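You operate a simulated robot arm through the tools that you are given. There is no shell and no other tool.

The job below is to be done with a simulated robot arm. You get a single attempt, and the scene is never put back.

## Task
Set the blue stop to the red profile's length and clamp it there.
Fine: the profile is in the wooden tray; switch the display on and leave the profile on the measuring rail.

It is judged by the outcome, as a careful person would: the job done as asked, and still so three seconds after it is handed in. It fails if anything else is knocked over, pushed out of place, dropped, spilled or broken.

## Robot
A 6-joint arm with a two-finger parallel gripper, fixed in place. Base frame: the origin is at the foot of the arm, x ahead of it, y to its left, z up; the work surface is at about z = 0.828. Lengths are in m, angles in rad, forces in N, time in s.
With the tool pointing down near the work surface it reaches from about 0.26 to 0.68 m from the base axis. Its first joint turns from -1.152 to 1.152 rad. Payload 2.9 kg.
Tool frame: the origin (TCP) lies between the finger pads and is the grasp point; the fingertips stand 0.03 m ahead of it; z points along the fingers, y is the line along which they close. The gripper opens to 0.11 m. The fingers are 0.02 m wide and 0.01 m thick; the gripper's body (0.048 by 0.112 m) begins 0.055 m behind the TCP.
Orientation is told as [roll, pitch, yaw] about the base's x, y, z axes, in that order, counted from this pose: with the fingers straight down and closing along the base's y, the tool's x points along the base's -x, its y along +y and its z along -z.

## Interface
- The arm moves only by the tool jog_arm. Its argument "steps" is a list of rows, each a list of 3 entries, a list of its own where there are three numbers: the gripper command, from -1 (fully open) to 1 (shut), values between in proportion, then the shift along the tool's x, y, z in cm, then the turn, a rotation vector about the tool's x, y, z in rad. In form: [[grip, [x, y, z], [rx, ry, rz]], ...]. A call has 1 to 20 rows; each row shifts and turns the commanded pose from where the row before left it, along the tool's axes as they then stand. A row lasts 0.2 s, in which the tool goes at most 0.05 m and 0.15 rad; a call with a longer step from one row to the next is refused whole, and so is a gripper value outside its range. A pose out of reach is approached as far as the arm can. The call stops where the force on the tool passes 40 N (or 10 N more than at its start, if that is more) or the arm is blocked; 0.2 s more then pass. Each finger travels about 0.108 m/s and halts on what it meets, pressing with about 45 N; the grip force reading is that of the motor and also rises with nothing between the fingers. The clock runs only during rows and for 0.2 s after the last one: add rows that do not move to give the fingers time. The reply holds the time, the measured pose of the TCP, the force on the tool along the base axes, the opening and the grip force, in the units named above and with some noise, with the torque about the TCP (base axes, N m) and any sound that the robot's microphone picked up.
- Cameras (640 x 400 px; columns grow to the right, rows downward): "scene" is fixed at [0.069, 0.4274, 1.3852]; the picture's right is [-0.70, -0.72, 0.00], its down [-0.43, 0.42, -0.80] and it looks along [0.57, -0.56, -0.61] (base axes); focal length 254 px, centre (320, 200). "wrist" rides on the gripper at [0.072, 0.017, -0.103] in the tool frame; the picture's right is [-0.23, 0.97, 0.00], its down [-0.76, -0.18, -0.62] and it looks along [-0.61, -0.14, 0.78] (tool axes); focal length 222 px, centre (320, 200). There is no depth. A picture from a camera that has moved, and an enlarged one, comes with that camera's place and axes in the base frame and with its lens. The place of the scene camera against the robot may be out by one fixed shift of up to 0.025 m in any direction.
- capture(camera): a new picture of that camera. No time passes.
- enlarge(camera, box): a new picture of the part [left, top, right, bottom] of that camera's present view, enlarged. No time passes.
- sign_off(): hands the job in; it is judged then, once.

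Places have to be worked out from the pictures, the camera data and where the tool is seen. Open the gripper and draw the arm clear of the work before you hand the job in, unless the task says otherwise.

The tools are called after "Emit:" by a JSON object that holds its "api" and its "payload". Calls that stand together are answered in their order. jog_arm: Moves the arm, as the interface text tells. Its arguments: {"type":"object","properties":{"steps":{"type":"array","items":{"type":"array"}}},"required":["steps"]} The other tools are called the same way: capture (camera) takes a picture; enlarge (camera, box) takes an enlarged picture of a part of a camera's view; sign_off () hands the job in.

At the start:

```text
time: 0.0
position: [0.4063, 0.0476, 1.1877]
orientation: [0.0, 0.001, -0.001]
contact_force: [0.6, -0.2, -0.2]
moment: [0.01, 0.02, -0.01]
width: 0.1101
grasp_force: 0.1
```

scene: 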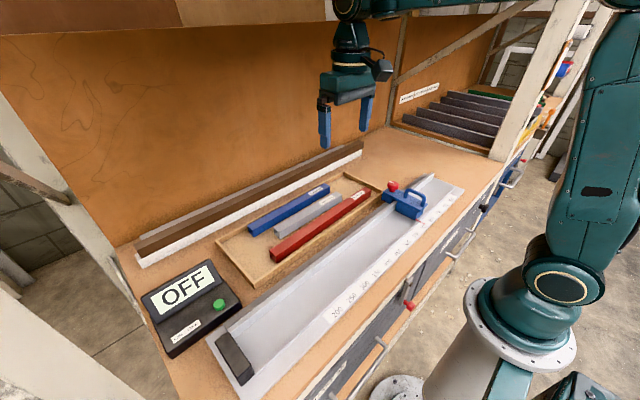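
wrist: 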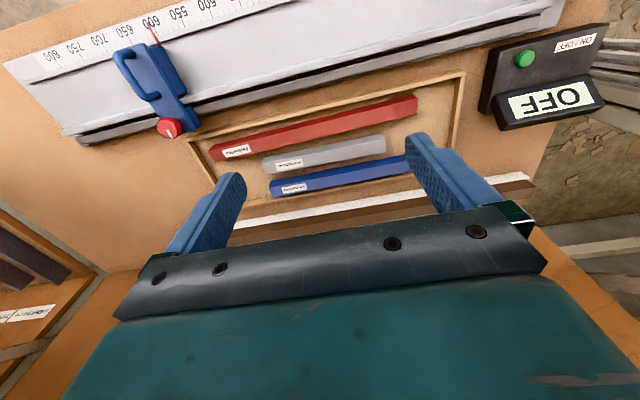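

I start by looking closely at the rail, the stop, the display and the tray.

Emit:
{"api": "enlarge", "payload": {"camera": "scene", "box": [340, 150, 500, 250]}}

Emit:
{"api": "enlarge", "payload": {"camera": "scene", "box": [120, 240, 280, 400]}}

Emit:
{"api": "enlarge", "payload": {"camera": "scene", "box": [200, 160, 400, 300]}}

Emit:
{"api": "enlarge", "payload": {"camera": "wrist", "box": [0, 0, 320, 200]}}

Emit:
{"api": "enlarge", "payload": {"camera": "wrist", "box": [320, 0, 640, 200]}}

```text
4.00 times, centred on (420, 200) of scene
camera zoom: at [0.069, 0.4274, 1.3852], right [-0.7, -0.72, 0.0], down [-0.43, 0.42, -0.8], along [0.57, -0.56, -0.61], focal length 1015 px, centre (-80, 200)
```

zoom: 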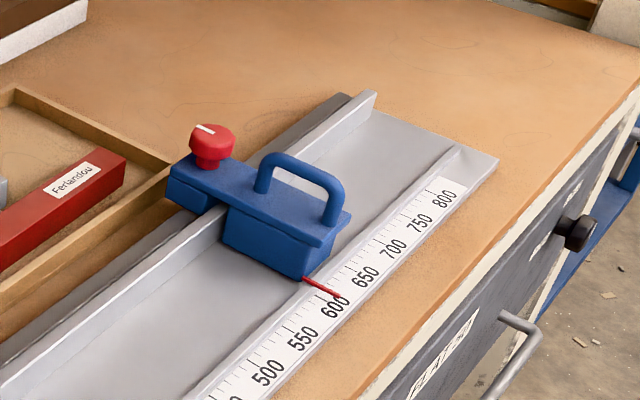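

```text
2.50 times, centred on (200, 320) of scene
camera zoom: at [0.069, 0.4274, 1.3852], right [-0.7, -0.72, 0.0], down [-0.43, 0.42, -0.8], along [0.57, -0.56, -0.61], focal length 634 px, centre (620, -100)
```

zoom: 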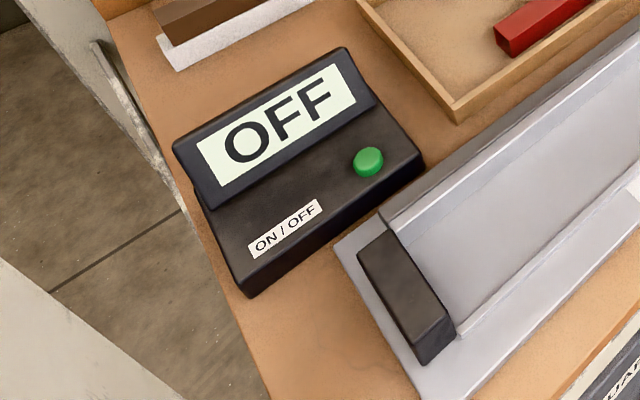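

```text
2.86 times, centred on (300, 230) of scene
camera zoom: at [0.069, 0.4274, 1.3852], right [-0.7, -0.72, 0.0], down [-0.43, 0.42, -0.8], along [0.57, -0.56, -0.61], focal length 725 px, centre (377, 114)
```

zoom: 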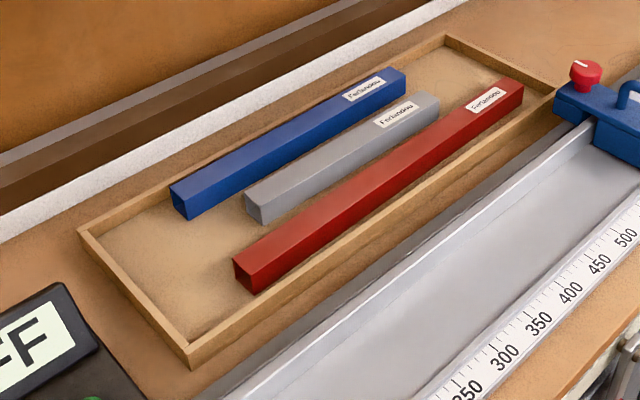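

```text
2.00 times, centred on (160, 100) of wrist
camera zoom: at [0.3336, 0.0643, 1.2905], right [0.23, 0.97, 0.0], down [0.76, -0.18, 0.62], along [0.61, -0.14, -0.78], focal length 444 px, centre (640, 400)
```

zoom: 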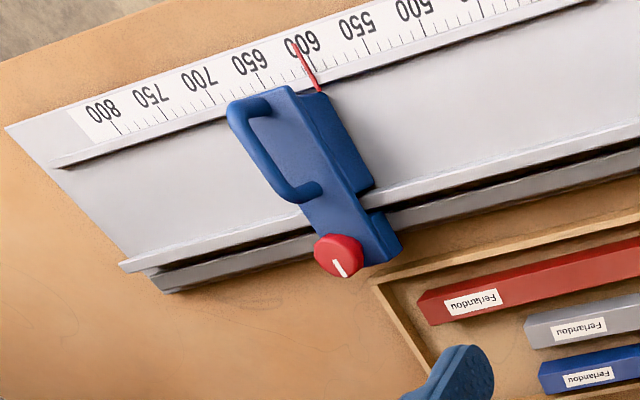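

```text
2.00 times, centred on (480, 100) of wrist
camera zoom: at [0.3336, 0.0643, 1.2905], right [0.23, 0.97, 0.0], down [0.76, -0.18, 0.62], along [0.61, -0.14, -0.78], focal length 444 px, centre (0, 400)
```

zoom: 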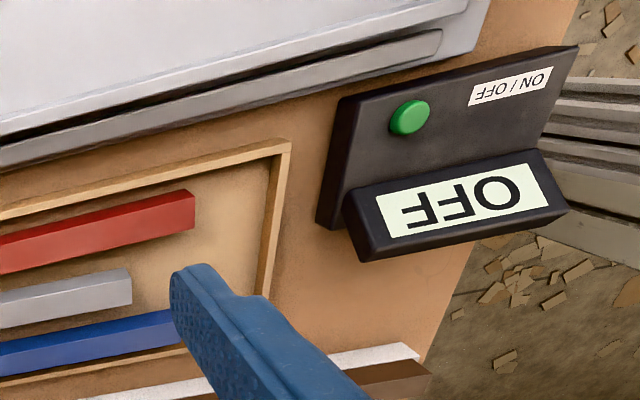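

The rail runs along y with the zero end at +y (about y=0.40), with the stop near y=-0.2 reading about 605. I move the gripper in open air towards the stop for a closer look at the knob and handle.

Emit:
{"api": "jog_arm", "payload": {"steps": [[-1, [1.8, -3.3, 1.5], [0, 0, 0]], [-1, [1.8, -3.3, 1.5], [0, 0, 0]], [-1, [1.8, -3.3, 1.5], [0, 0, 0]], [-1, [1.8, -3.3, 1.5], [0, 0, 0]], [-1, [1.8, -3.3, 1.5], [0, 0, 0]], [-1, [1.6, -3.5, 1.5], [0, 0, 0]], [-1, [0, 0, 0], [0, 0, 0]]]}}

Emit:
{"api": "capture", "payload": {"camera": "wrist"}}

Emit:
{"api": "capture", "payload": {"camera": "scene"}}

```text
time: 1.6
position: [0.3009, -0.1513, 1.0974]
orientation: [0.001, 0.001, -0.001]
contact_force: [-0.3, -0.8, -0.2]
moment: [-0.01, 0.01, 0.01]
width: 0.1101
grasp_force: 0.1
```

```text
taken
camera wrist: at [0.2276, -0.1359, 1.2004], right [0.23, 0.97, 0.0], down [0.76, -0.18, 0.62], along [0.61, -0.14, -0.78], focal length 222 px, centre (320, 200)
```

wrist: 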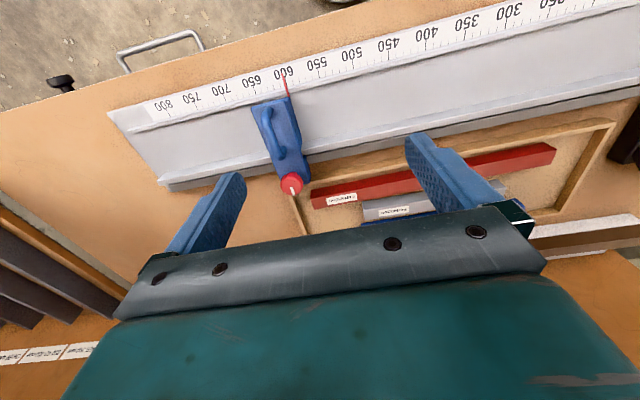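

```text
taken
```

scene: 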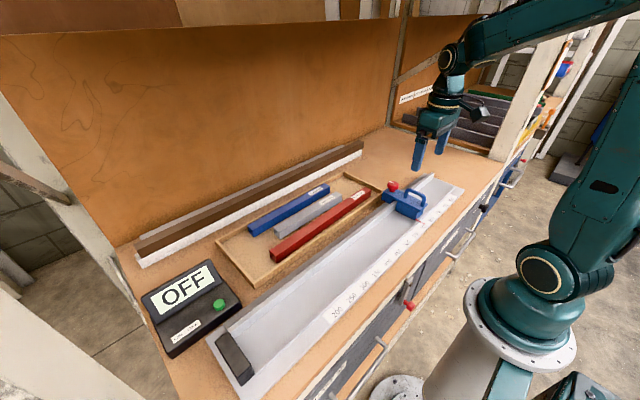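

Now enlarging the stop area from this wrist view for triangulation of the knob and handle.

Emit:
{"api": "enlarge", "payload": {"camera": "wrist", "box": [220, 60, 380, 220]}}

Emit:
{"api": "enlarge", "payload": {"camera": "wrist", "box": [400, 0, 640, 150]}}

Emit:
{"api": "enlarge", "payload": {"camera": "scene", "box": [360, 160, 460, 240]}}

```text
2.50 times, centred on (300, 140) of wrist
camera zoom: at [0.2276, -0.1359, 1.2004], right [0.23, 0.97, 0.0], down [0.76, -0.18, 0.62], along [0.61, -0.14, -0.78], focal length 555 px, centre (370, 350)
```

zoom: 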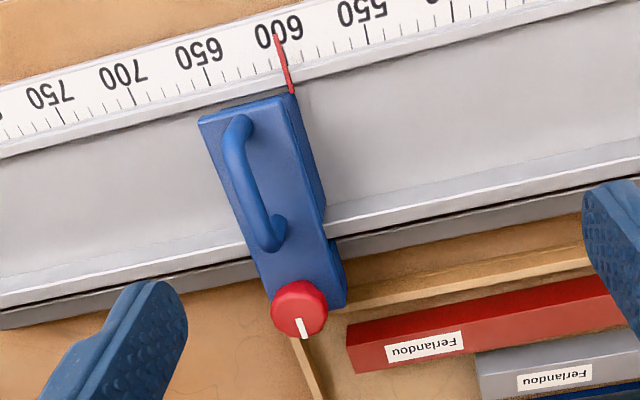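

```text
2.67 times, centred on (520, 75) of wrist
camera zoom: at [0.2276, -0.1359, 1.2004], right [0.23, 0.97, 0.0], down [0.76, -0.18, 0.62], along [0.61, -0.14, -0.78], focal length 592 px, centre (-213, 533)
```

zoom: 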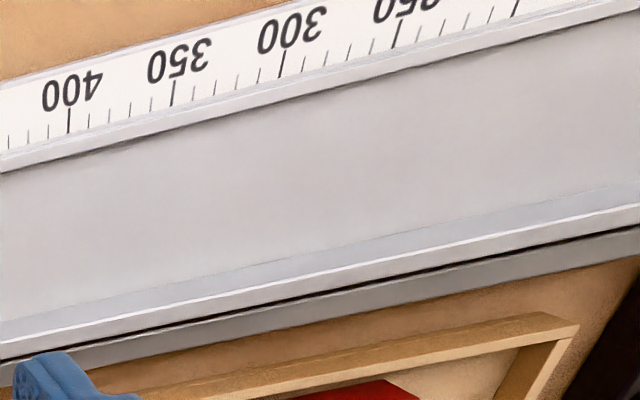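

```text
5.00 times, centred on (410, 200) of scene
camera zoom: at [0.069, 0.4274, 1.3852], right [-0.7, -0.72, 0.0], down [-0.43, 0.42, -0.8], along [0.57, -0.56, -0.61], focal length 1268 px, centre (-130, 200)
```

zoom: 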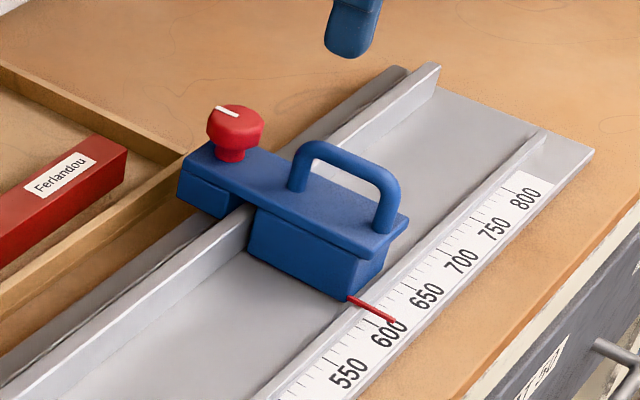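

The knob sits at about (0.418, -0.232, 0.89) with its mark pointing +x; the handle bar runs along x. I move over to the display to view the button from a second place.

Emit:
{"api": "jog_arm", "payload": {"steps": [[-1, [-0.6, 4.5, 0], [0, 0, 0]], [-1, [-0.6, 4.5, 0], [0, 0, 0]], [-1, [-0.6, 4.5, 0], [0, 0, 0]], [-1, [-0.6, 4.5, 0], [0, 0, 0]], [-1, [-0.6, 4.5, 0], [0, 0, 0]], [-1, [-0.6, 4.5, 0], [0, 0, 0]], [-1, [-0.6, 4.5, 0], [0, 0, 0]], [-1, [-0.6, 4.5, 0], [0, 0, 0]], [-1, [-0.6, 4.5, 0], [0, 0, 0]], [-1, [-0.6, 4.5, 0], [0, 0, 0]], [1, [0, 0, 0], [0, 0, 0]], [1, [0, 0, 0], [0, 0, 0]], [1, [0, 0, 0], [0, 0, 0]]]}}

Emit:
{"api": "capture", "payload": {"camera": "wrist"}}

Emit:
{"api": "capture", "payload": {"camera": "scene"}}

```text
time: 4.4
position: [0.3601, 0.2972, 1.0973]
orientation: [-0.001, 0.0, -0.001]
contact_force: [-0.2, -0.2, -0.8]
moment: [0.02, 0.02, 0.0]
width: 0.0
grasp_force: 37.5
```

```text
taken
camera wrist: at [0.2876, 0.314, 1.2007], right [0.23, 0.97, 0.0], down [0.76, -0.18, 0.62], along [0.61, -0.14, -0.78], focal length 222 px, centre (320, 200)
```

wrist: 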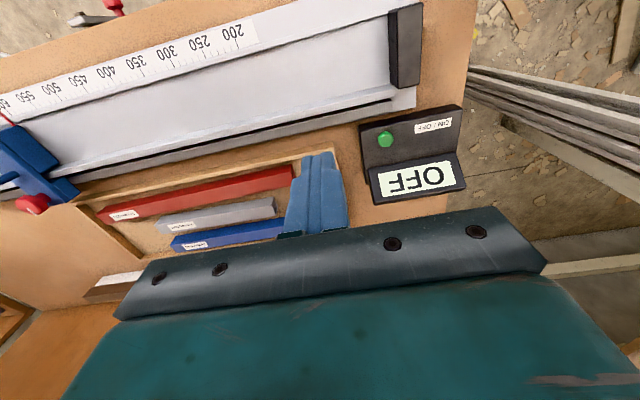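

```text
taken
```

scene: 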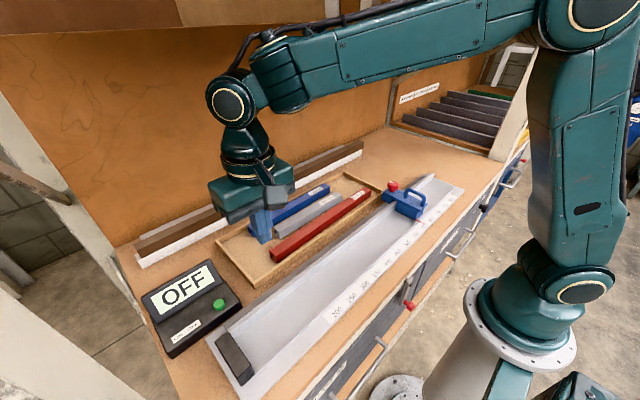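

Emit:
{"api": "enlarge", "payload": {"camera": "wrist", "box": [340, 80, 500, 220]}}

Emit:
{"api": "enlarge", "payload": {"camera": "wrist", "box": [60, 120, 380, 260]}}

Emit:
{"api": "enlarge", "payload": {"camera": "wrist", "box": [220, 0, 480, 140]}}

```text
2.86 times, centred on (420, 150) of wrist
camera zoom: at [0.2876, 0.314, 1.2007], right [0.23, 0.97, 0.0], down [0.76, -0.18, 0.62], along [0.61, -0.14, -0.78], focal length 635 px, centre (34, 343)
```

zoom: 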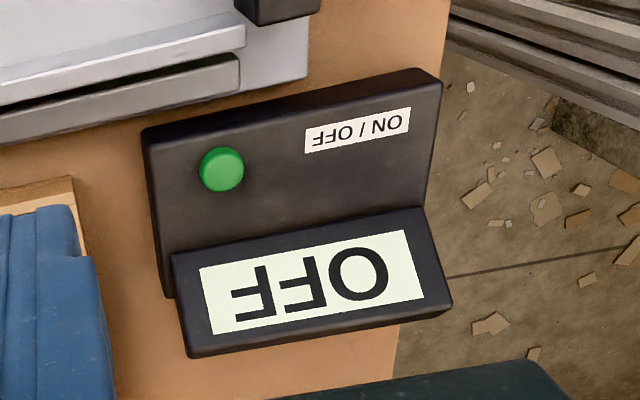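

```text
2.00 times, centred on (220, 190) of wrist
camera zoom: at [0.2876, 0.314, 1.2007], right [0.23, 0.97, 0.0], down [0.76, -0.18, 0.62], along [0.61, -0.14, -0.78], focal length 444 px, centre (520, 220)
```

zoom: 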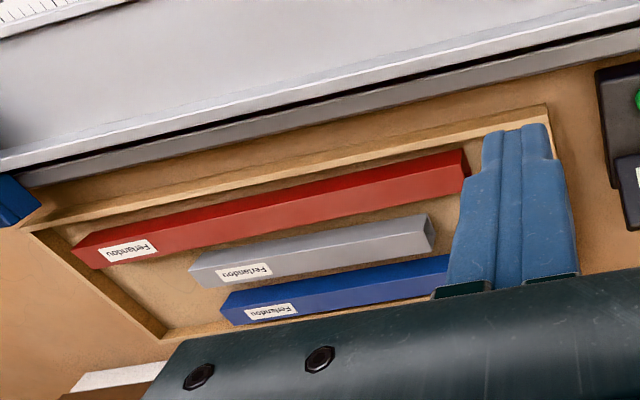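

```text
2.46 times, centred on (350, 70) of wrist
camera zoom: at [0.2876, 0.314, 1.2007], right [0.23, 0.97, 0.0], down [0.76, -0.18, 0.62], along [0.61, -0.14, -0.78], focal length 547 px, centre (246, 520)
```

zoom: 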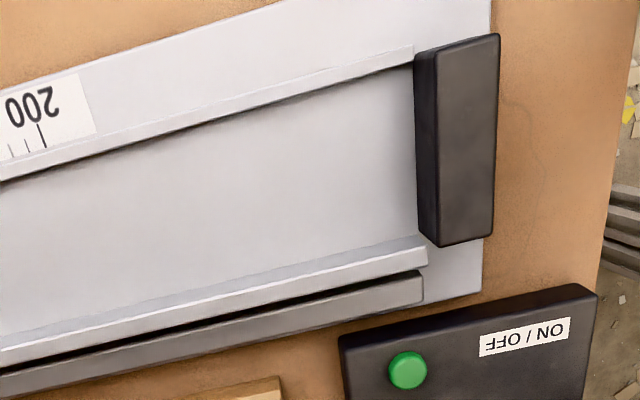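

Triangulation puts the green button's top at about (0.457, 0.384, 0.857). With the fingers shut I go above it, then check from the pictures before pressing.

Emit:
{"api": "jog_arm", "payload": {"steps": [[1, [-1.94, 1.74, 3.2], [0, 0, 0]], [1, [-1.94, 1.74, 3.2], [0, 0, 0]], [1, [-1.94, 1.74, 3.2], [0, 0, 0]], [1, [-1.94, 1.74, 3.2], [0, 0, 0]], [1, [-1.94, 1.74, 3.2], [0, 0, 0]], [1, [0, 0, 0], [0, 0, 0]]]}}

Emit:
{"api": "capture", "payload": {"camera": "wrist"}}

Emit:
{"api": "enlarge", "payload": {"camera": "scene", "box": [120, 210, 300, 370]}}

```text
time: 5.8
position: [0.4569, 0.3843, 0.9357]
orientation: [-0.001, 0.0, -0.001]
contact_force: [0.2, -0.7, 0.4]
moment: [0.03, 0.0, -0.02]
width: 0.0002
grasp_force: 37.7
```

```text
taken
camera wrist: at [0.3844, 0.4009, 1.0396], right [0.23, 0.97, 0.0], down [0.76, -0.18, 0.62], along [0.61, -0.14, -0.78], focal length 222 px, centre (320, 200)
```

wrist: 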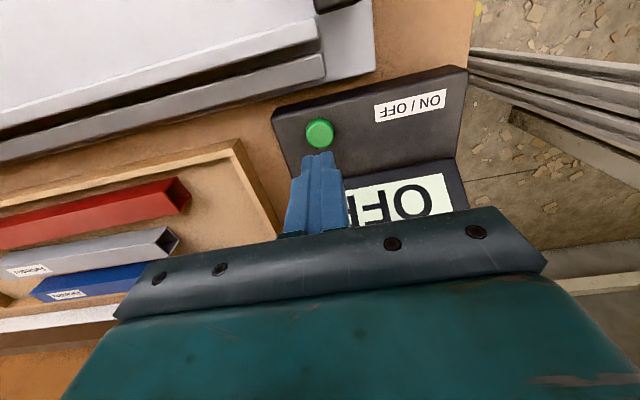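

```text
2.50 times, centred on (210, 290) of scene
camera zoom: at [0.069, 0.4274, 1.3852], right [-0.7, -0.72, 0.0], down [-0.43, 0.42, -0.8], along [0.57, -0.56, -0.61], focal length 634 px, centre (595, -25)
```

zoom: 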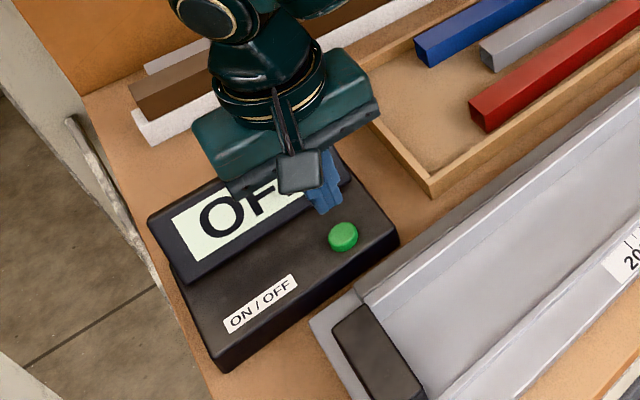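

The button lies under the fingertip line as computed. I lower to just above it, then press gently in small steps.

Emit:
{"api": "jog_arm", "payload": {"steps": [[1, [0, 0, 2], [0, 0, 0]], [1, [0, 0, 2], [0, 0, 0]], [1, [0, 0, 0.3], [0, 0, 0]], [1, [0, 0, 0.2], [0, 0, 0]], [1, [0, 0, 0.2], [0, 0, 0]], [1, [0, 0, 0.2], [0, 0, 0]], [1, [0, 0, 0.2], [0, 0, 0]]]}}

Emit:
{"api": "enlarge", "payload": {"camera": "scene", "box": [120, 210, 300, 370]}}

```text
time: 7.4
position: [0.4568, 0.3848, 0.8877]
orientation: [0.0, 0.0, 0.0]
contact_force: [-1.9, -1.4, 6.7]
moment: [-0.03, 0.08, 0.01]
width: 0.0
grasp_force: 38.1
heard: click
```

```text
2.50 times, centred on (210, 290) of scene
camera zoom: at [0.0688, 0.4273, 1.3852], right [-0.7, -0.72, 0.0], down [-0.43, 0.42, -0.8], along [0.57, -0.56, -0.61], focal length 634 px, centre (595, -25)
```

zoom: 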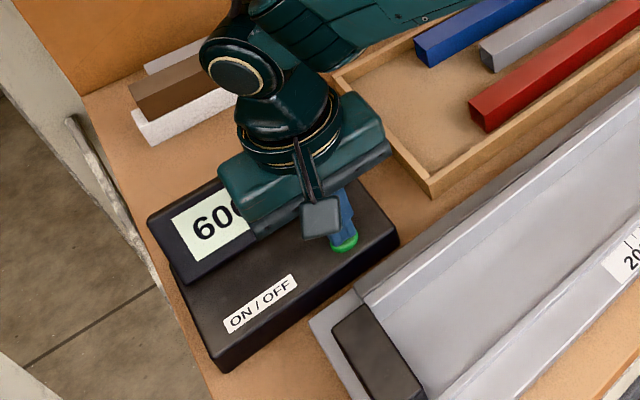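

A click was heard and the display came on, showing "60…". I lift straight up off the button and look again.

Emit:
{"api": "jog_arm", "payload": {"steps": [[1, [0, 0, -2], [0, 0, 0]], [1, [0, 0, -4.5], [0, 0, 0]], [1, [0, 0, -4.5], [0, 0, 0]], [1, [0, -4, -4], [0, 0, 0]], [1, [0, -4, 0], [0, 0, 0]], [1, [0, -4, 0], [0, 0, 0]], [1, [0, 0, 0], [0, 0, 0]]]}}

Emit:
{"api": "enlarge", "payload": {"camera": "scene", "box": [120, 210, 300, 370]}}

Emit:
{"api": "capture", "payload": {"camera": "wrist"}}

```text
refused: row 4 steps farther than a row can; nothing moved
```

```text
2.50 times, centred on (210, 290) of scene
camera zoom: at [0.0688, 0.4273, 1.3852], right [-0.7, -0.72, 0.0], down [-0.43, 0.42, -0.8], along [0.57, -0.56, -0.61], focal length 634 px, centre (595, -25)
```

zoom: 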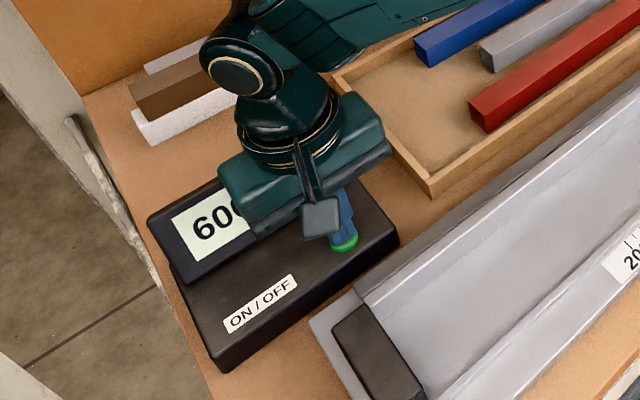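

```text
taken
camera wrist: at [0.3846, 0.401, 0.9902], right [0.23, 0.97, 0.0], down [0.76, -0.18, 0.62], along [0.61, -0.14, -0.78], focal length 222 px, centre (320, 200)
```

wrist: 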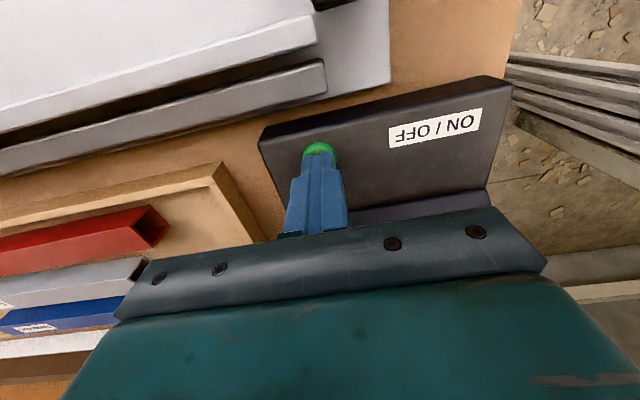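

One row was just over the step limit, so nothing moved; I resend the lift with smaller steps.

Emit:
{"api": "jog_arm", "payload": {"steps": [[1, [0, 0, -2], [0, 0, 0]], [1, [0, 0, -4.5], [0, 0, 0]], [1, [0, 0, -4.5], [0, 0, 0]], [1, [0, -3, -3], [0, 0, 0]], [1, [0, -4, 0], [0, 0, 0]], [1, [0, -4, 0], [0, 0, 0]], [1, [0, 0, 0], [0, 0, 0]]]}}

Emit:
{"api": "enlarge", "payload": {"camera": "scene", "box": [120, 210, 300, 370]}}

Emit:
{"api": "capture", "payload": {"camera": "wrist"}}

```text
time: 9.0
position: [0.4572, 0.2764, 1.0265]
orientation: [-0.001, -0.001, 0.001]
contact_force: [-0.6, 0.0, -0.3]
moment: [-0.01, 0.04, -0.01]
width: 0.0
grasp_force: 37.6
```

```text
2.50 times, centred on (210, 290) of scene
camera zoom: at [0.069, 0.4274, 1.3852], right [-0.7, -0.72, 0.0], down [-0.43, 0.42, -0.8], along [0.57, -0.56, -0.61], focal length 634 px, centre (595, -25)
```

zoom: 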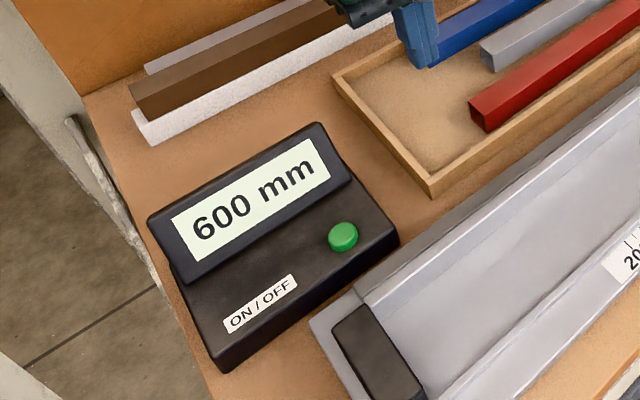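

```text
taken
camera wrist: at [0.3842, 0.2913, 1.1296], right [0.23, 0.97, 0.0], down [0.76, -0.18, 0.62], along [0.61, -0.14, -0.78], focal length 222 px, centre (320, 200)
```

wrist: 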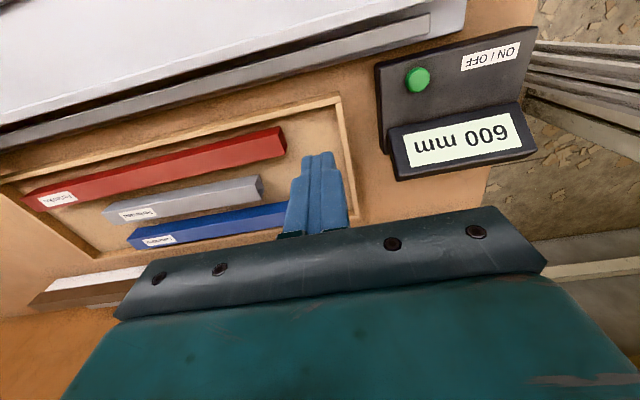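

The display reads 600 mm and stays on. Now I look at the red profile in detail to find its place, size and the gaps around it.

Emit:
{"api": "enlarge", "payload": {"camera": "wrist", "box": [0, 90, 360, 270]}}

Emit:
{"api": "enlarge", "payload": {"camera": "wrist", "box": [200, 90, 360, 190]}}

Emit:
{"api": "enlarge", "payload": {"camera": "scene", "box": [210, 180, 390, 300]}}

```text
1.78 times, centred on (180, 180) of wrist
camera zoom: at [0.3842, 0.2913, 1.1296], right [0.23, 0.97, 0.0], down [0.76, -0.18, 0.62], along [0.61, -0.14, -0.78], focal length 395 px, centre (569, 236)
```

zoom: 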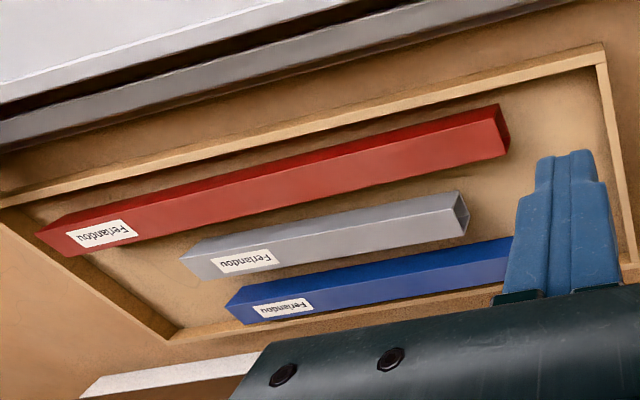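

```text
4.00 times, centred on (280, 140) of wrist
camera zoom: at [0.3842, 0.2913, 1.1296], right [0.23, 0.97, 0.0], down [0.76, -0.18, 0.62], along [0.61, -0.14, -0.78], focal length 888 px, centre (480, 440)
```

zoom: 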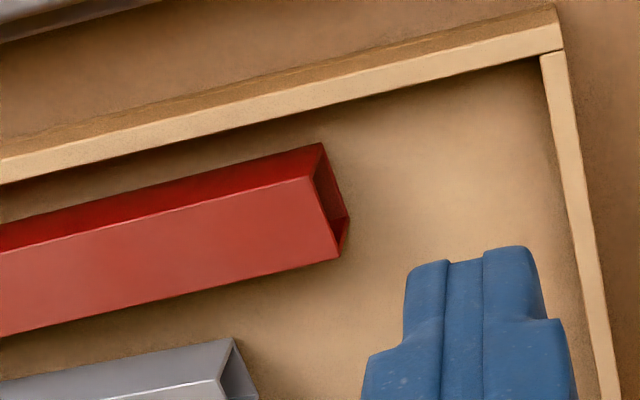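

```text
3.33 times, centred on (300, 240) of scene
camera zoom: at [0.069, 0.4274, 1.3852], right [-0.7, -0.72, 0.0], down [-0.43, 0.42, -0.8], along [0.57, -0.56, -0.61], focal length 846 px, centre (387, 67)
```

zoom: 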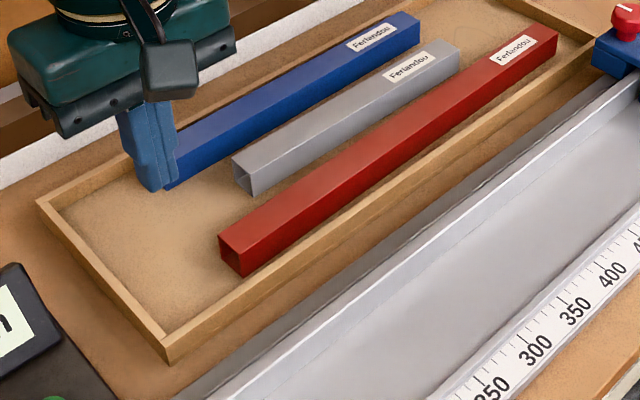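

The red tube is about 30 mm square and 420 mm long, centred near (0.495, 0.006) with its top at about z=0.863. I fly over its middle and turn the gripper 90° so it closes across the profile.

Emit:
{"api": "jog_arm", "payload": {"steps": [[0.1, [-0.62, -4.5, 0], [0, 0, 0]], [0.1, [-0.62, -4.5, 0], [0, 0, 0]], [0.1, [-0.62, -4.5, 0], [0, 0, 0]], [0.1, [-0.62, -4.5, 0], [0, 0, 0]], [0.1, [-0.62, -4.5, 0], [0, 0, 0]], [0.1, [-0.62, -4.5, 0], [0, 0, 0]], [0.1, [0, 0, 0], [0, 0, -0.15]], [0.1, [0, 0, 0], [0, 0, -0.15]], [0.1, [0, 0, 0], [0, 0, -0.15]], [0.1, [0, 0, 0], [0, 0, -0.15]], [0.1, [0, 0, 0], [0, 0, -0.15]], [0.1, [0, 0, 0], [0, 0, -0.15]], [0.1, [0, 0, 0], [0, 0, -0.15]], [0.1, [0, 0, 0], [0, 0, -0.15]], [0.1, [0, 0, 0], [0, 0, -0.15]], [0.1, [0, 0, 0], [0, 0, -0.15]], [0.1, [0, 0, 0], [0, 0, -0.0708]], [0.1, [0, 0, 0], [0, 0, 0]]]}}

Emit:
{"api": "capture", "payload": {"camera": "wrist"}}

Emit:
{"api": "capture", "payload": {"camera": "scene"}}

```text
time: 12.8
position: [0.4933, 0.0047, 1.0274]
orientation: [-0.001, 0.001, 1.572]
contact_force: [-0.3, 1.0, -0.3]
moment: [0.0, 0.0, 0.02]
width: 0.0495
grasp_force: 0.1
```

```text
taken
camera wrist: at [0.4773, -0.0681, 1.1293], right [-0.97, 0.23, 0.0], down [0.18, 0.76, 0.62], along [0.14, 0.61, -0.78], focal length 222 px, centre (320, 200)
```

wrist: 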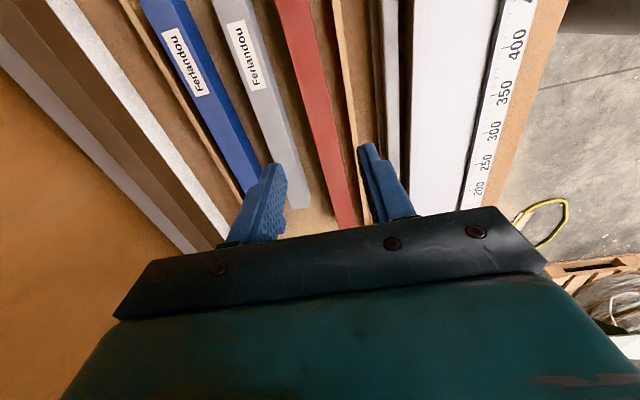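

```text
taken
```

scene: 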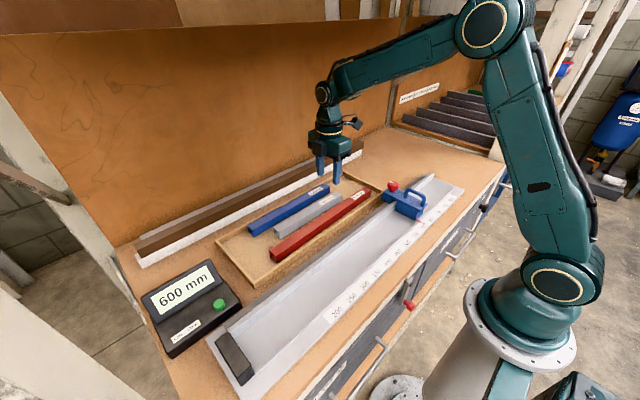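

Emit:
{"api": "enlarge", "payload": {"camera": "wrist", "box": [200, 0, 440, 220]}}

Emit:
{"api": "enlarge", "payload": {"camera": "wrist", "box": [320, 0, 560, 120]}}

```text
1.82 times, centred on (320, 110) of wrist
camera zoom: at [0.4773, -0.0681, 1.1293], right [-0.97, 0.23, 0.0], down [0.18, 0.76, 0.62], along [0.14, 0.61, -0.78], focal length 404 px, centre (320, 364)
```

zoom: 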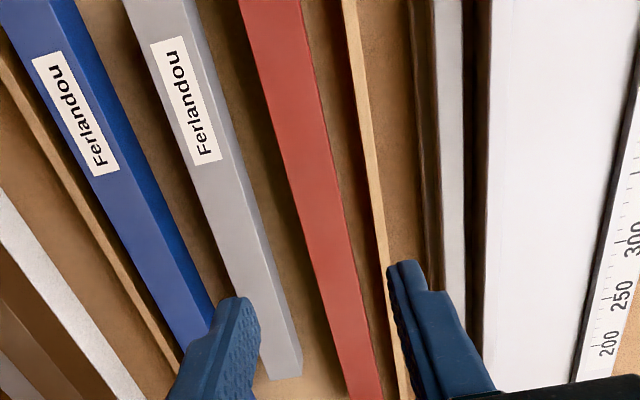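

```text
2.67 times, centred on (440, 60) of wrist
camera zoom: at [0.4773, -0.0681, 1.1293], right [-0.97, 0.23, 0.0], down [0.18, 0.76, 0.62], along [0.14, 0.61, -0.78], focal length 592 px, centre (0, 573)
```

zoom: 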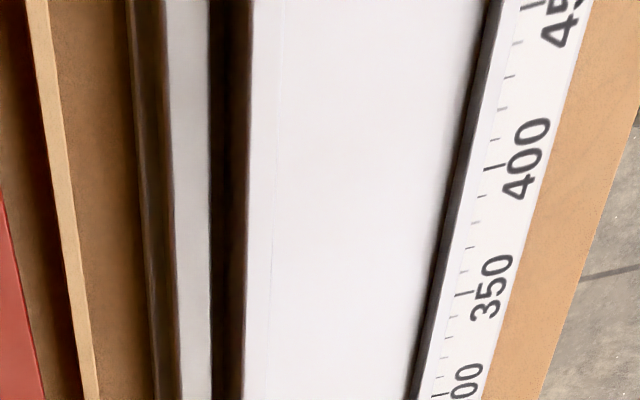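

I zoom in further on the gap between the red profile, the grey one and the tray wall.

Emit:
{"api": "enlarge", "payload": {"camera": "wrist", "box": [280, 40, 400, 120]}}

Emit:
{"api": "enlarge", "payload": {"camera": "wrist", "box": [300, 130, 420, 230]}}

```text
5.00 times, centred on (340, 80) of wrist
camera zoom: at [0.4773, -0.0681, 1.1293], right [-0.97, 0.23, 0.0], down [0.18, 0.76, 0.62], along [0.14, 0.61, -0.78], focal length 1111 px, centre (220, 800)
```

zoom: 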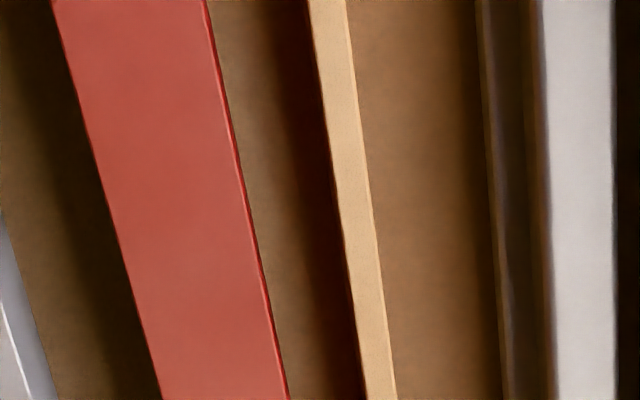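

```text
4.00 times, centred on (360, 180) of wrist
camera zoom: at [0.4773, -0.0681, 1.1293], right [-0.97, 0.23, 0.0], down [0.18, 0.76, 0.62], along [0.14, 0.61, -0.78], focal length 888 px, centre (160, 280)
```

zoom: 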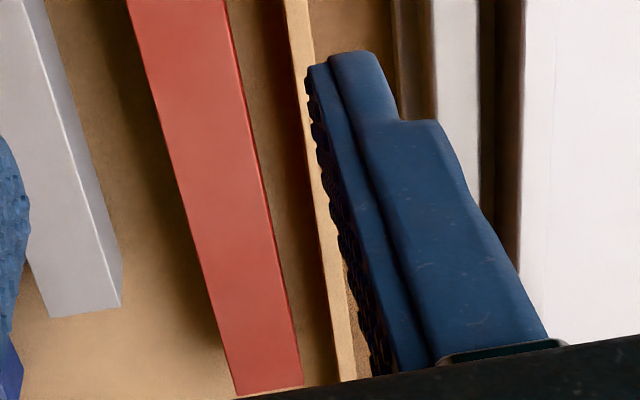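

The red profile lies at x≈0.483–0.512 with about 20 mm between it and the tray wall, so a 40 mm opening centred on x=0.4975 will fit. I go down partway and check.

Emit:
{"api": "jog_arm", "payload": {"steps": [[0.27, [0, -0.42, 3], [0, 0, 0]], [0.27, [0, 0, 4], [0, 0, 0]], [0.27, [0, 0, 3], [0, 0, 0]], [0.27, [0, 0, 0], [0, 0, 0]]]}}

Emit:
{"api": "capture", "payload": {"camera": "wrist"}}

Emit:
{"api": "enlarge", "payload": {"camera": "wrist", "box": [240, 80, 420, 240]}}

Emit:
{"api": "enlarge", "payload": {"camera": "scene", "box": [260, 130, 400, 240]}}

```text
time: 13.8
position: [0.4981, 0.0051, 0.927]
orientation: [-0.001, 0.001, 1.571]
contact_force: [-0.1, -0.5, 0.2]
moment: [0.01, -0.02, 0.02]
width: 0.04
grasp_force: 0.0
```

```text
taken
camera wrist: at [0.4813, -0.0679, 1.0293], right [-0.97, 0.23, 0.0], down [0.18, 0.76, 0.62], along [0.14, 0.61, -0.78], focal length 222 px, centre (320, 200)
```

wrist: 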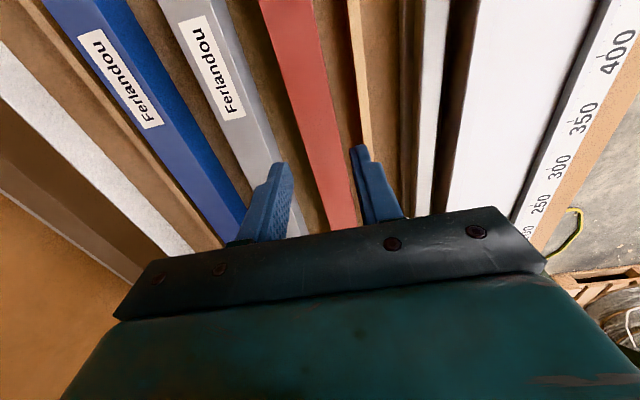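

```text
2.50 times, centred on (330, 160) of wrist
camera zoom: at [0.4813, -0.0679, 1.0293], right [-0.97, 0.23, 0.0], down [0.18, 0.76, 0.62], along [0.14, 0.61, -0.78], focal length 555 px, centre (295, 300)
```

zoom: 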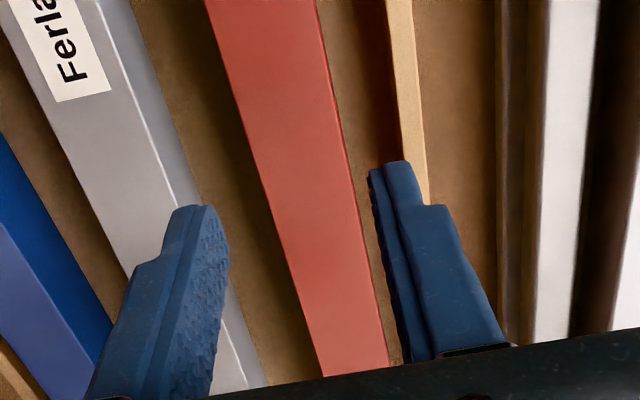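

```text
3.64 times, centred on (330, 185) of scene
camera zoom: at [0.069, 0.4274, 1.3852], right [-0.7, -0.72, 0.0], down [-0.43, 0.42, -0.8], along [0.57, -0.56, -0.61], focal length 922 px, centre (284, 254)
```

zoom: 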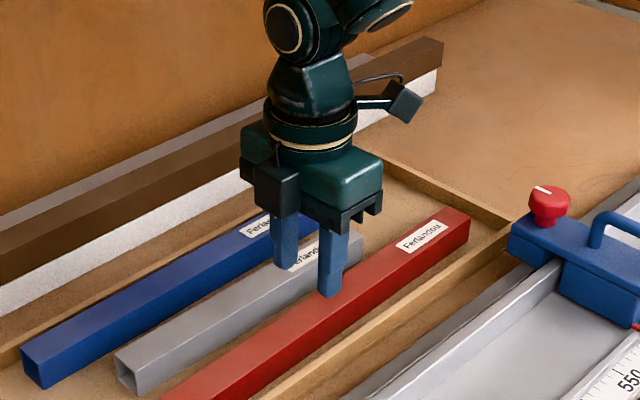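

Fingers straddle the profile with clearance on both sides (near finger x≈0.468–0.478, wall at 0.462, profile at 0.482–0.513). I lower the rest of the way in small steps and close.

Emit:
{"api": "jog_arm", "payload": {"steps": [[0.27, [0, 0, 2], [0, 0, 0]], [0.27, [0, 0, 1.5], [0, 0, 0]], [0.27, [0, 0, 1], [0, 0, 0]], [0.27, [0, 0, 0.7], [0, 0, 0]], [0.27, [0, 0, 0.5], [0, 0, 0]], [0.27, [0, 0, 0], [0, 0, 0]]]}}

Emit:
{"api": "enlarge", "payload": {"camera": "wrist", "box": [240, 80, 420, 240]}}

Emit:
{"api": "enlarge", "payload": {"camera": "scene", "box": [260, 130, 400, 240]}}

```text
time: 15.2
position: [0.4987, 0.0044, 0.8685]
orientation: [0.0, 0.0, 1.571]
contact_force: [0.1, 0.1, -0.9]
moment: [0.02, 0.01, -0.01]
width: 0.0403
grasp_force: 0.0
```

```text
2.50 times, centred on (330, 160) of wrist
camera zoom: at [0.4819, -0.068, 0.9718], right [-0.97, 0.23, 0.0], down [0.18, 0.76, 0.62], along [0.14, 0.61, -0.78], focal length 555 px, centre (295, 300)
```

zoom: 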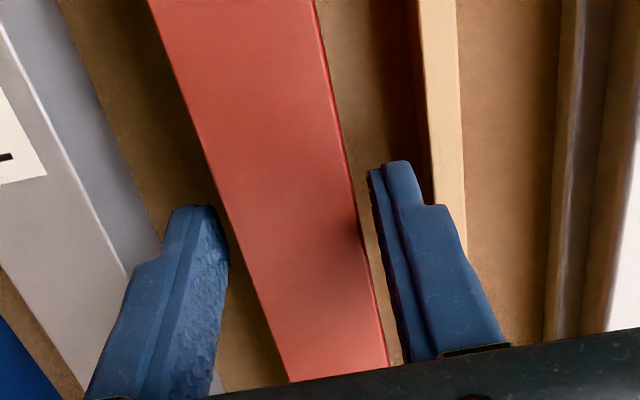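

```text
3.64 times, centred on (330, 185) of scene
camera zoom: at [0.069, 0.4274, 1.3852], right [-0.7, -0.72, 0.0], down [-0.43, 0.42, -0.8], along [0.57, -0.56, -0.61], focal length 922 px, centre (284, 254)
```

zoom: 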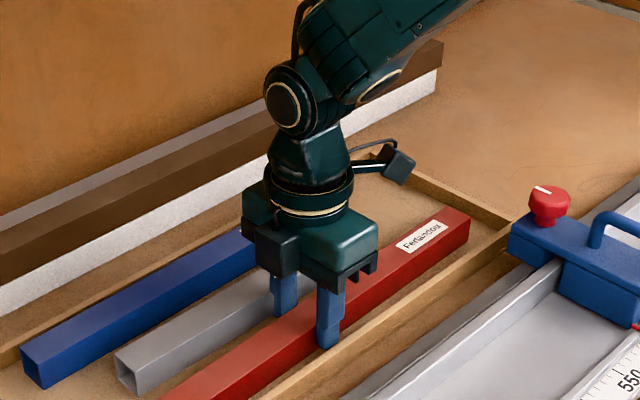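

No contact so far and the profile sits between the fingers. I close the gripper onto it.

Emit:
{"api": "jog_arm", "payload": {"steps": [[0.45, [0, 0, 0], [0, 0, 0]], [1, [0, 0, 0], [0, 0, 0]], [1, [0, 0, 0], [0, 0, 0]], [1, [0, 0, 0], [0, 0, 0]]]}}

Emit:
{"api": "capture", "payload": {"camera": "wrist"}}

```text
time: 16.2
position: [0.4989, 0.0055, 0.8684]
orientation: [-0.001, 0.001, 1.569]
contact_force: [-0.3, -1.1, 0.6]
moment: [0.04, -0.03, 0.09]
width: 0.0289
grasp_force: 45.4
```

```text
taken
camera wrist: at [0.4819, -0.0679, 0.9719], right [-0.97, 0.23, 0.0], down [0.18, 0.76, 0.62], along [0.14, 0.61, -0.78], focal length 222 px, centre (320, 200)
```

wrist: 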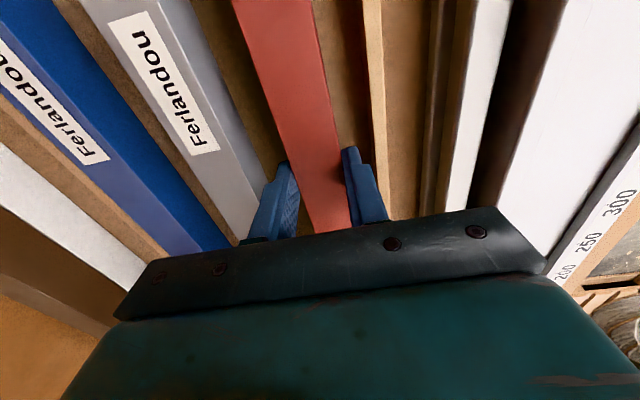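

The grip holds at 28.9 mm with 45 N. I lift straight up slowly and check the load.

Emit:
{"api": "jog_arm", "payload": {"steps": [[1, [0, 0, -1], [0, 0, 0]], [1, [0, 0, -2], [0, 0, 0]], [1, [0, 0, -2], [0, 0, 0]], [1, [0, 0, -2], [0, 0, 0]], [1, [0, 0, -2], [0, 0, 0]], [1, [0, 0, 0], [0, 0, 0]]]}}

Emit:
{"api": "capture", "payload": {"camera": "scene"}}

Emit:
{"api": "capture", "payload": {"camera": "wrist"}}

```text
time: 17.6
position: [0.4988, 0.006, 0.9607]
orientation: [0.001, -0.002, 1.571]
contact_force: [0.4, 0.6, -2.4]
moment: [0.06, -0.03, -0.02]
width: 0.0292
grasp_force: 45.0
```

```text
taken
```

scene: 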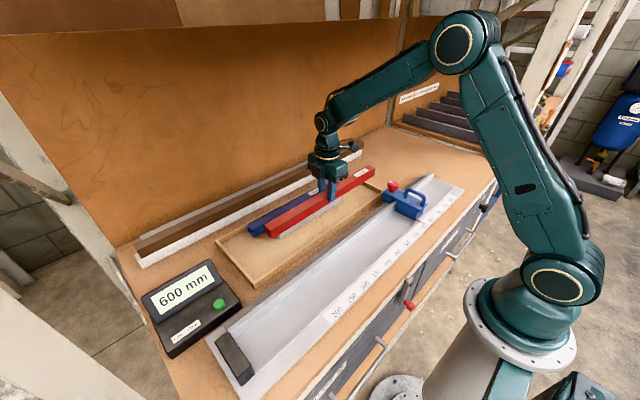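

```text
taken
camera wrist: at [0.4816, -0.0678, 1.0627], right [-0.97, 0.23, 0.0], down [0.18, 0.76, 0.62], along [0.14, 0.61, -0.78], focal length 222 px, centre (320, 200)
```

wrist: 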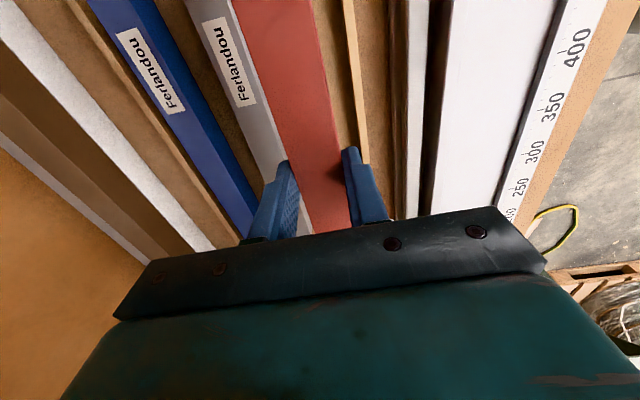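

The profile is lifted level (about 2.4 N). The rail's zero face is near y=0.399, the bed spans x≈0.305–0.383, so I carry the profile over to (0.345, 0.178) at a safe height.

Emit:
{"api": "jog_arm", "payload": {"steps": [[1, [0, 0, -3], [0, 0, 0]], [1, [-2.87, 2.57, 0], [0, 0, 0]], [1, [-2.87, 2.57, 0], [0, 0, 0]], [1, [-2.87, 2.57, 0], [0, 0, 0]], [1, [-2.87, 2.57, 0], [0, 0, 0]], [1, [-2.87, 2.57, 0], [0, 0, 0]], [1, [-2.87, 2.57, 0], [0, 0, 0]], [1, [0, 0, 0], [0, 0, 0]], [1, [0, 0, 0], [0, 0, 0]]]}}

Emit:
{"api": "capture", "payload": {"camera": "scene"}}

Emit:
{"api": "capture", "payload": {"camera": "wrist"}}

```text
time: 19.6
position: [0.3434, 0.1774, 0.99]
orientation: [0.0, 0.0, 1.57]
contact_force: [-1.4, -0.4, -2.3]
moment: [0.04, 0.02, 0.02]
width: 0.0292
grasp_force: 44.8
```

```text
taken
```

scene: 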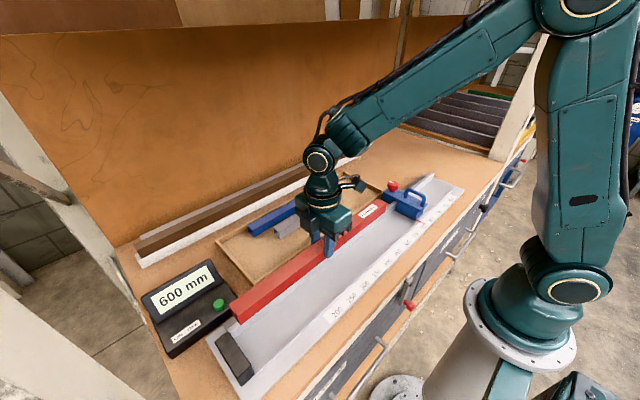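

```text
taken
camera wrist: at [0.327, 0.1039, 1.0926], right [-0.97, 0.23, 0.0], down [0.18, 0.76, 0.62], along [0.14, 0.61, -0.78], focal length 222 px, centre (320, 200)
```

wrist: 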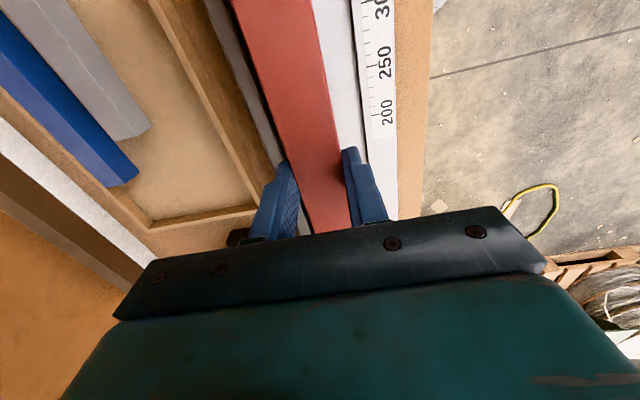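

I check the profile's free end against the zero block and display in the scene view before lowering.

Emit:
{"api": "enlarge", "payload": {"camera": "scene", "box": [190, 250, 330, 390]}}

Emit:
{"api": "enlarge", "payload": {"camera": "wrist", "box": [220, 0, 440, 220]}}

```text
2.86 times, centred on (260, 320) of scene
camera zoom: at [0.069, 0.4274, 1.3851], right [-0.7, -0.72, 0.0], down [-0.43, 0.42, -0.8], along [0.57, -0.56, -0.61], focal length 725 px, centre (491, -143)
```

zoom: 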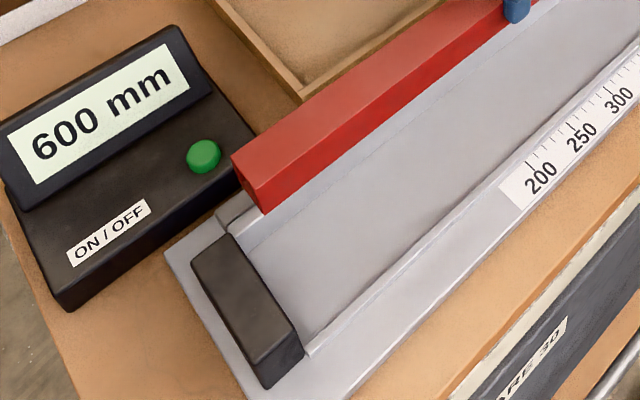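

```text
1.82 times, centred on (330, 110) of wrist
camera zoom: at [0.327, 0.1039, 1.0926], right [-0.97, 0.23, 0.0], down [0.18, 0.76, 0.62], along [0.14, 0.61, -0.78], focal length 404 px, centre (302, 364)
```

zoom: 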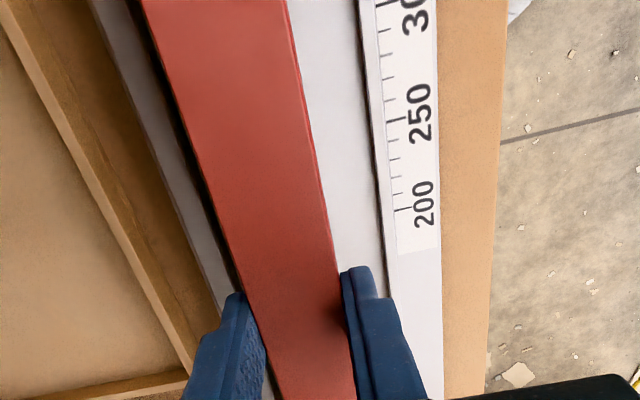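

The profile's end is about 15–20 mm short of the zero face and centred between lip and fence. I lower to about 3–4 cm above the bed and check again.

Emit:
{"api": "jog_arm", "payload": {"steps": [[1, [0, 0, 2.5], [0, 0, 0]], [1, [0, 0, 2.5], [0, 0, 0]], [1, [0, 0, 2], [0, 0, 0]], [1, [0, 0, 0], [0, 0, 0]]]}}

Emit:
{"api": "enlarge", "payload": {"camera": "scene", "box": [190, 170, 430, 390]}}

Emit:
{"api": "enlarge", "payload": {"camera": "wrist", "box": [220, 0, 440, 220]}}

```text
time: 20.6
position: [0.3437, 0.1768, 0.9201]
orientation: [0.0, 0.001, 1.57]
contact_force: [0.6, 0.9, -1.7]
moment: [0.0, 0.03, 0.0]
width: 0.0293
grasp_force: 44.4
```

```text
1.82 times, centred on (310, 280) of scene
camera zoom: at [0.069, 0.4274, 1.3851], right [-0.7, -0.72, 0.0], down [-0.43, 0.42, -0.8], along [0.57, -0.56, -0.61], focal length 461 px, centre (338, 54)
```

zoom: 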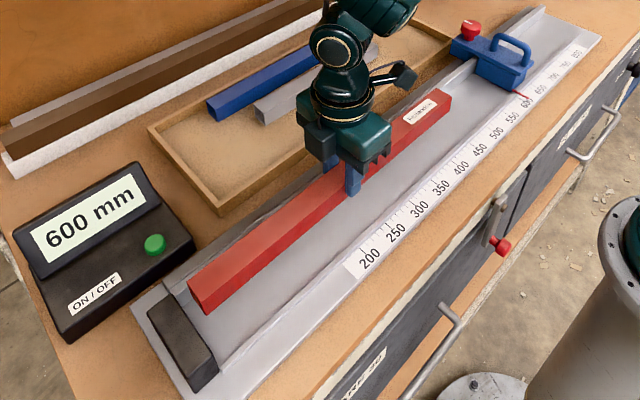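

```text
1.82 times, centred on (330, 110) of wrist
camera zoom: at [0.3274, 0.1039, 1.0229], right [-0.97, 0.23, 0.0], down [0.18, 0.76, 0.62], along [0.14, 0.61, -0.78], focal length 404 px, centre (302, 364)
```

zoom: 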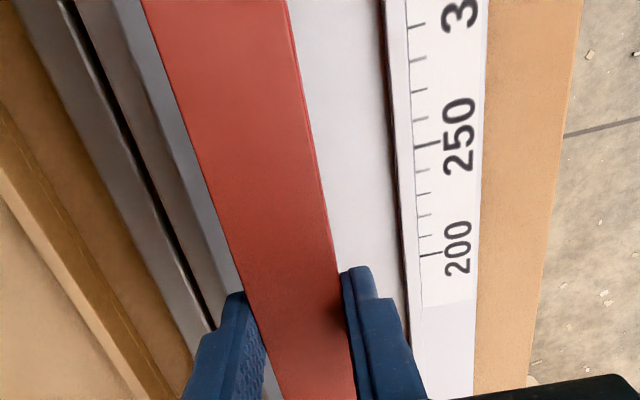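

The profile is over the bed, clear of fence and lip. I lower to just above the bed, then in 2 mm steps until contact.

Emit:
{"api": "jog_arm", "payload": {"steps": [[1, [0, 0, 1.5], [0, 0, 0]], [1, [0, 0, 1], [0, 0, 0]], [1, [0, 0, 0.4], [0, 0, 0]], [1, [0, 0, 0.2], [0, 0, 0]], [1, [0, 0, 0], [0, 0, 0]]]}}

Emit:
{"api": "enlarge", "payload": {"camera": "scene", "box": [190, 230, 350, 390]}}

```text
time: 21.8
position: [0.3437, 0.1776, 0.8885]
orientation: [0.001, 0.001, 1.571]
contact_force: [-0.4, 0.6, -2.3]
moment: [0.02, -0.02, -0.03]
width: 0.0295
grasp_force: 45.2
```

```text
2.50 times, centred on (270, 310) of scene
camera zoom: at [0.069, 0.4274, 1.3851], right [-0.7, -0.72, 0.0], down [-0.43, 0.42, -0.8], along [0.57, -0.56, -0.61], focal length 634 px, centre (445, -75)
```

zoom: 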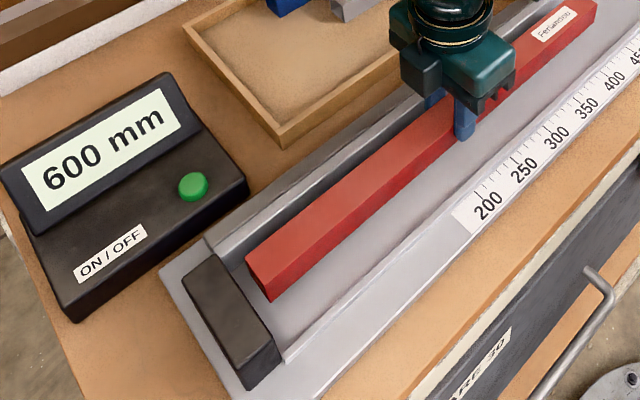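

Still carrying the weight with no contact. I keep lowering in 2 mm steps.

Emit:
{"api": "jog_arm", "payload": {"steps": [[1, [0, 0, 0.2], [0, 0, 0]], [1, [0, 0, 0.2], [0, 0, 0]], [1, [0, 0, 0], [0, 0, 0]]]}}

```text
time: 22.6
position: [0.3437, 0.178, 0.8834]
orientation: [0.0, 0.0, 1.57]
contact_force: [-0.3, 0.6, -2.0]
moment: [0.03, -0.02, -0.02]
width: 0.0293
grasp_force: 45.0
```

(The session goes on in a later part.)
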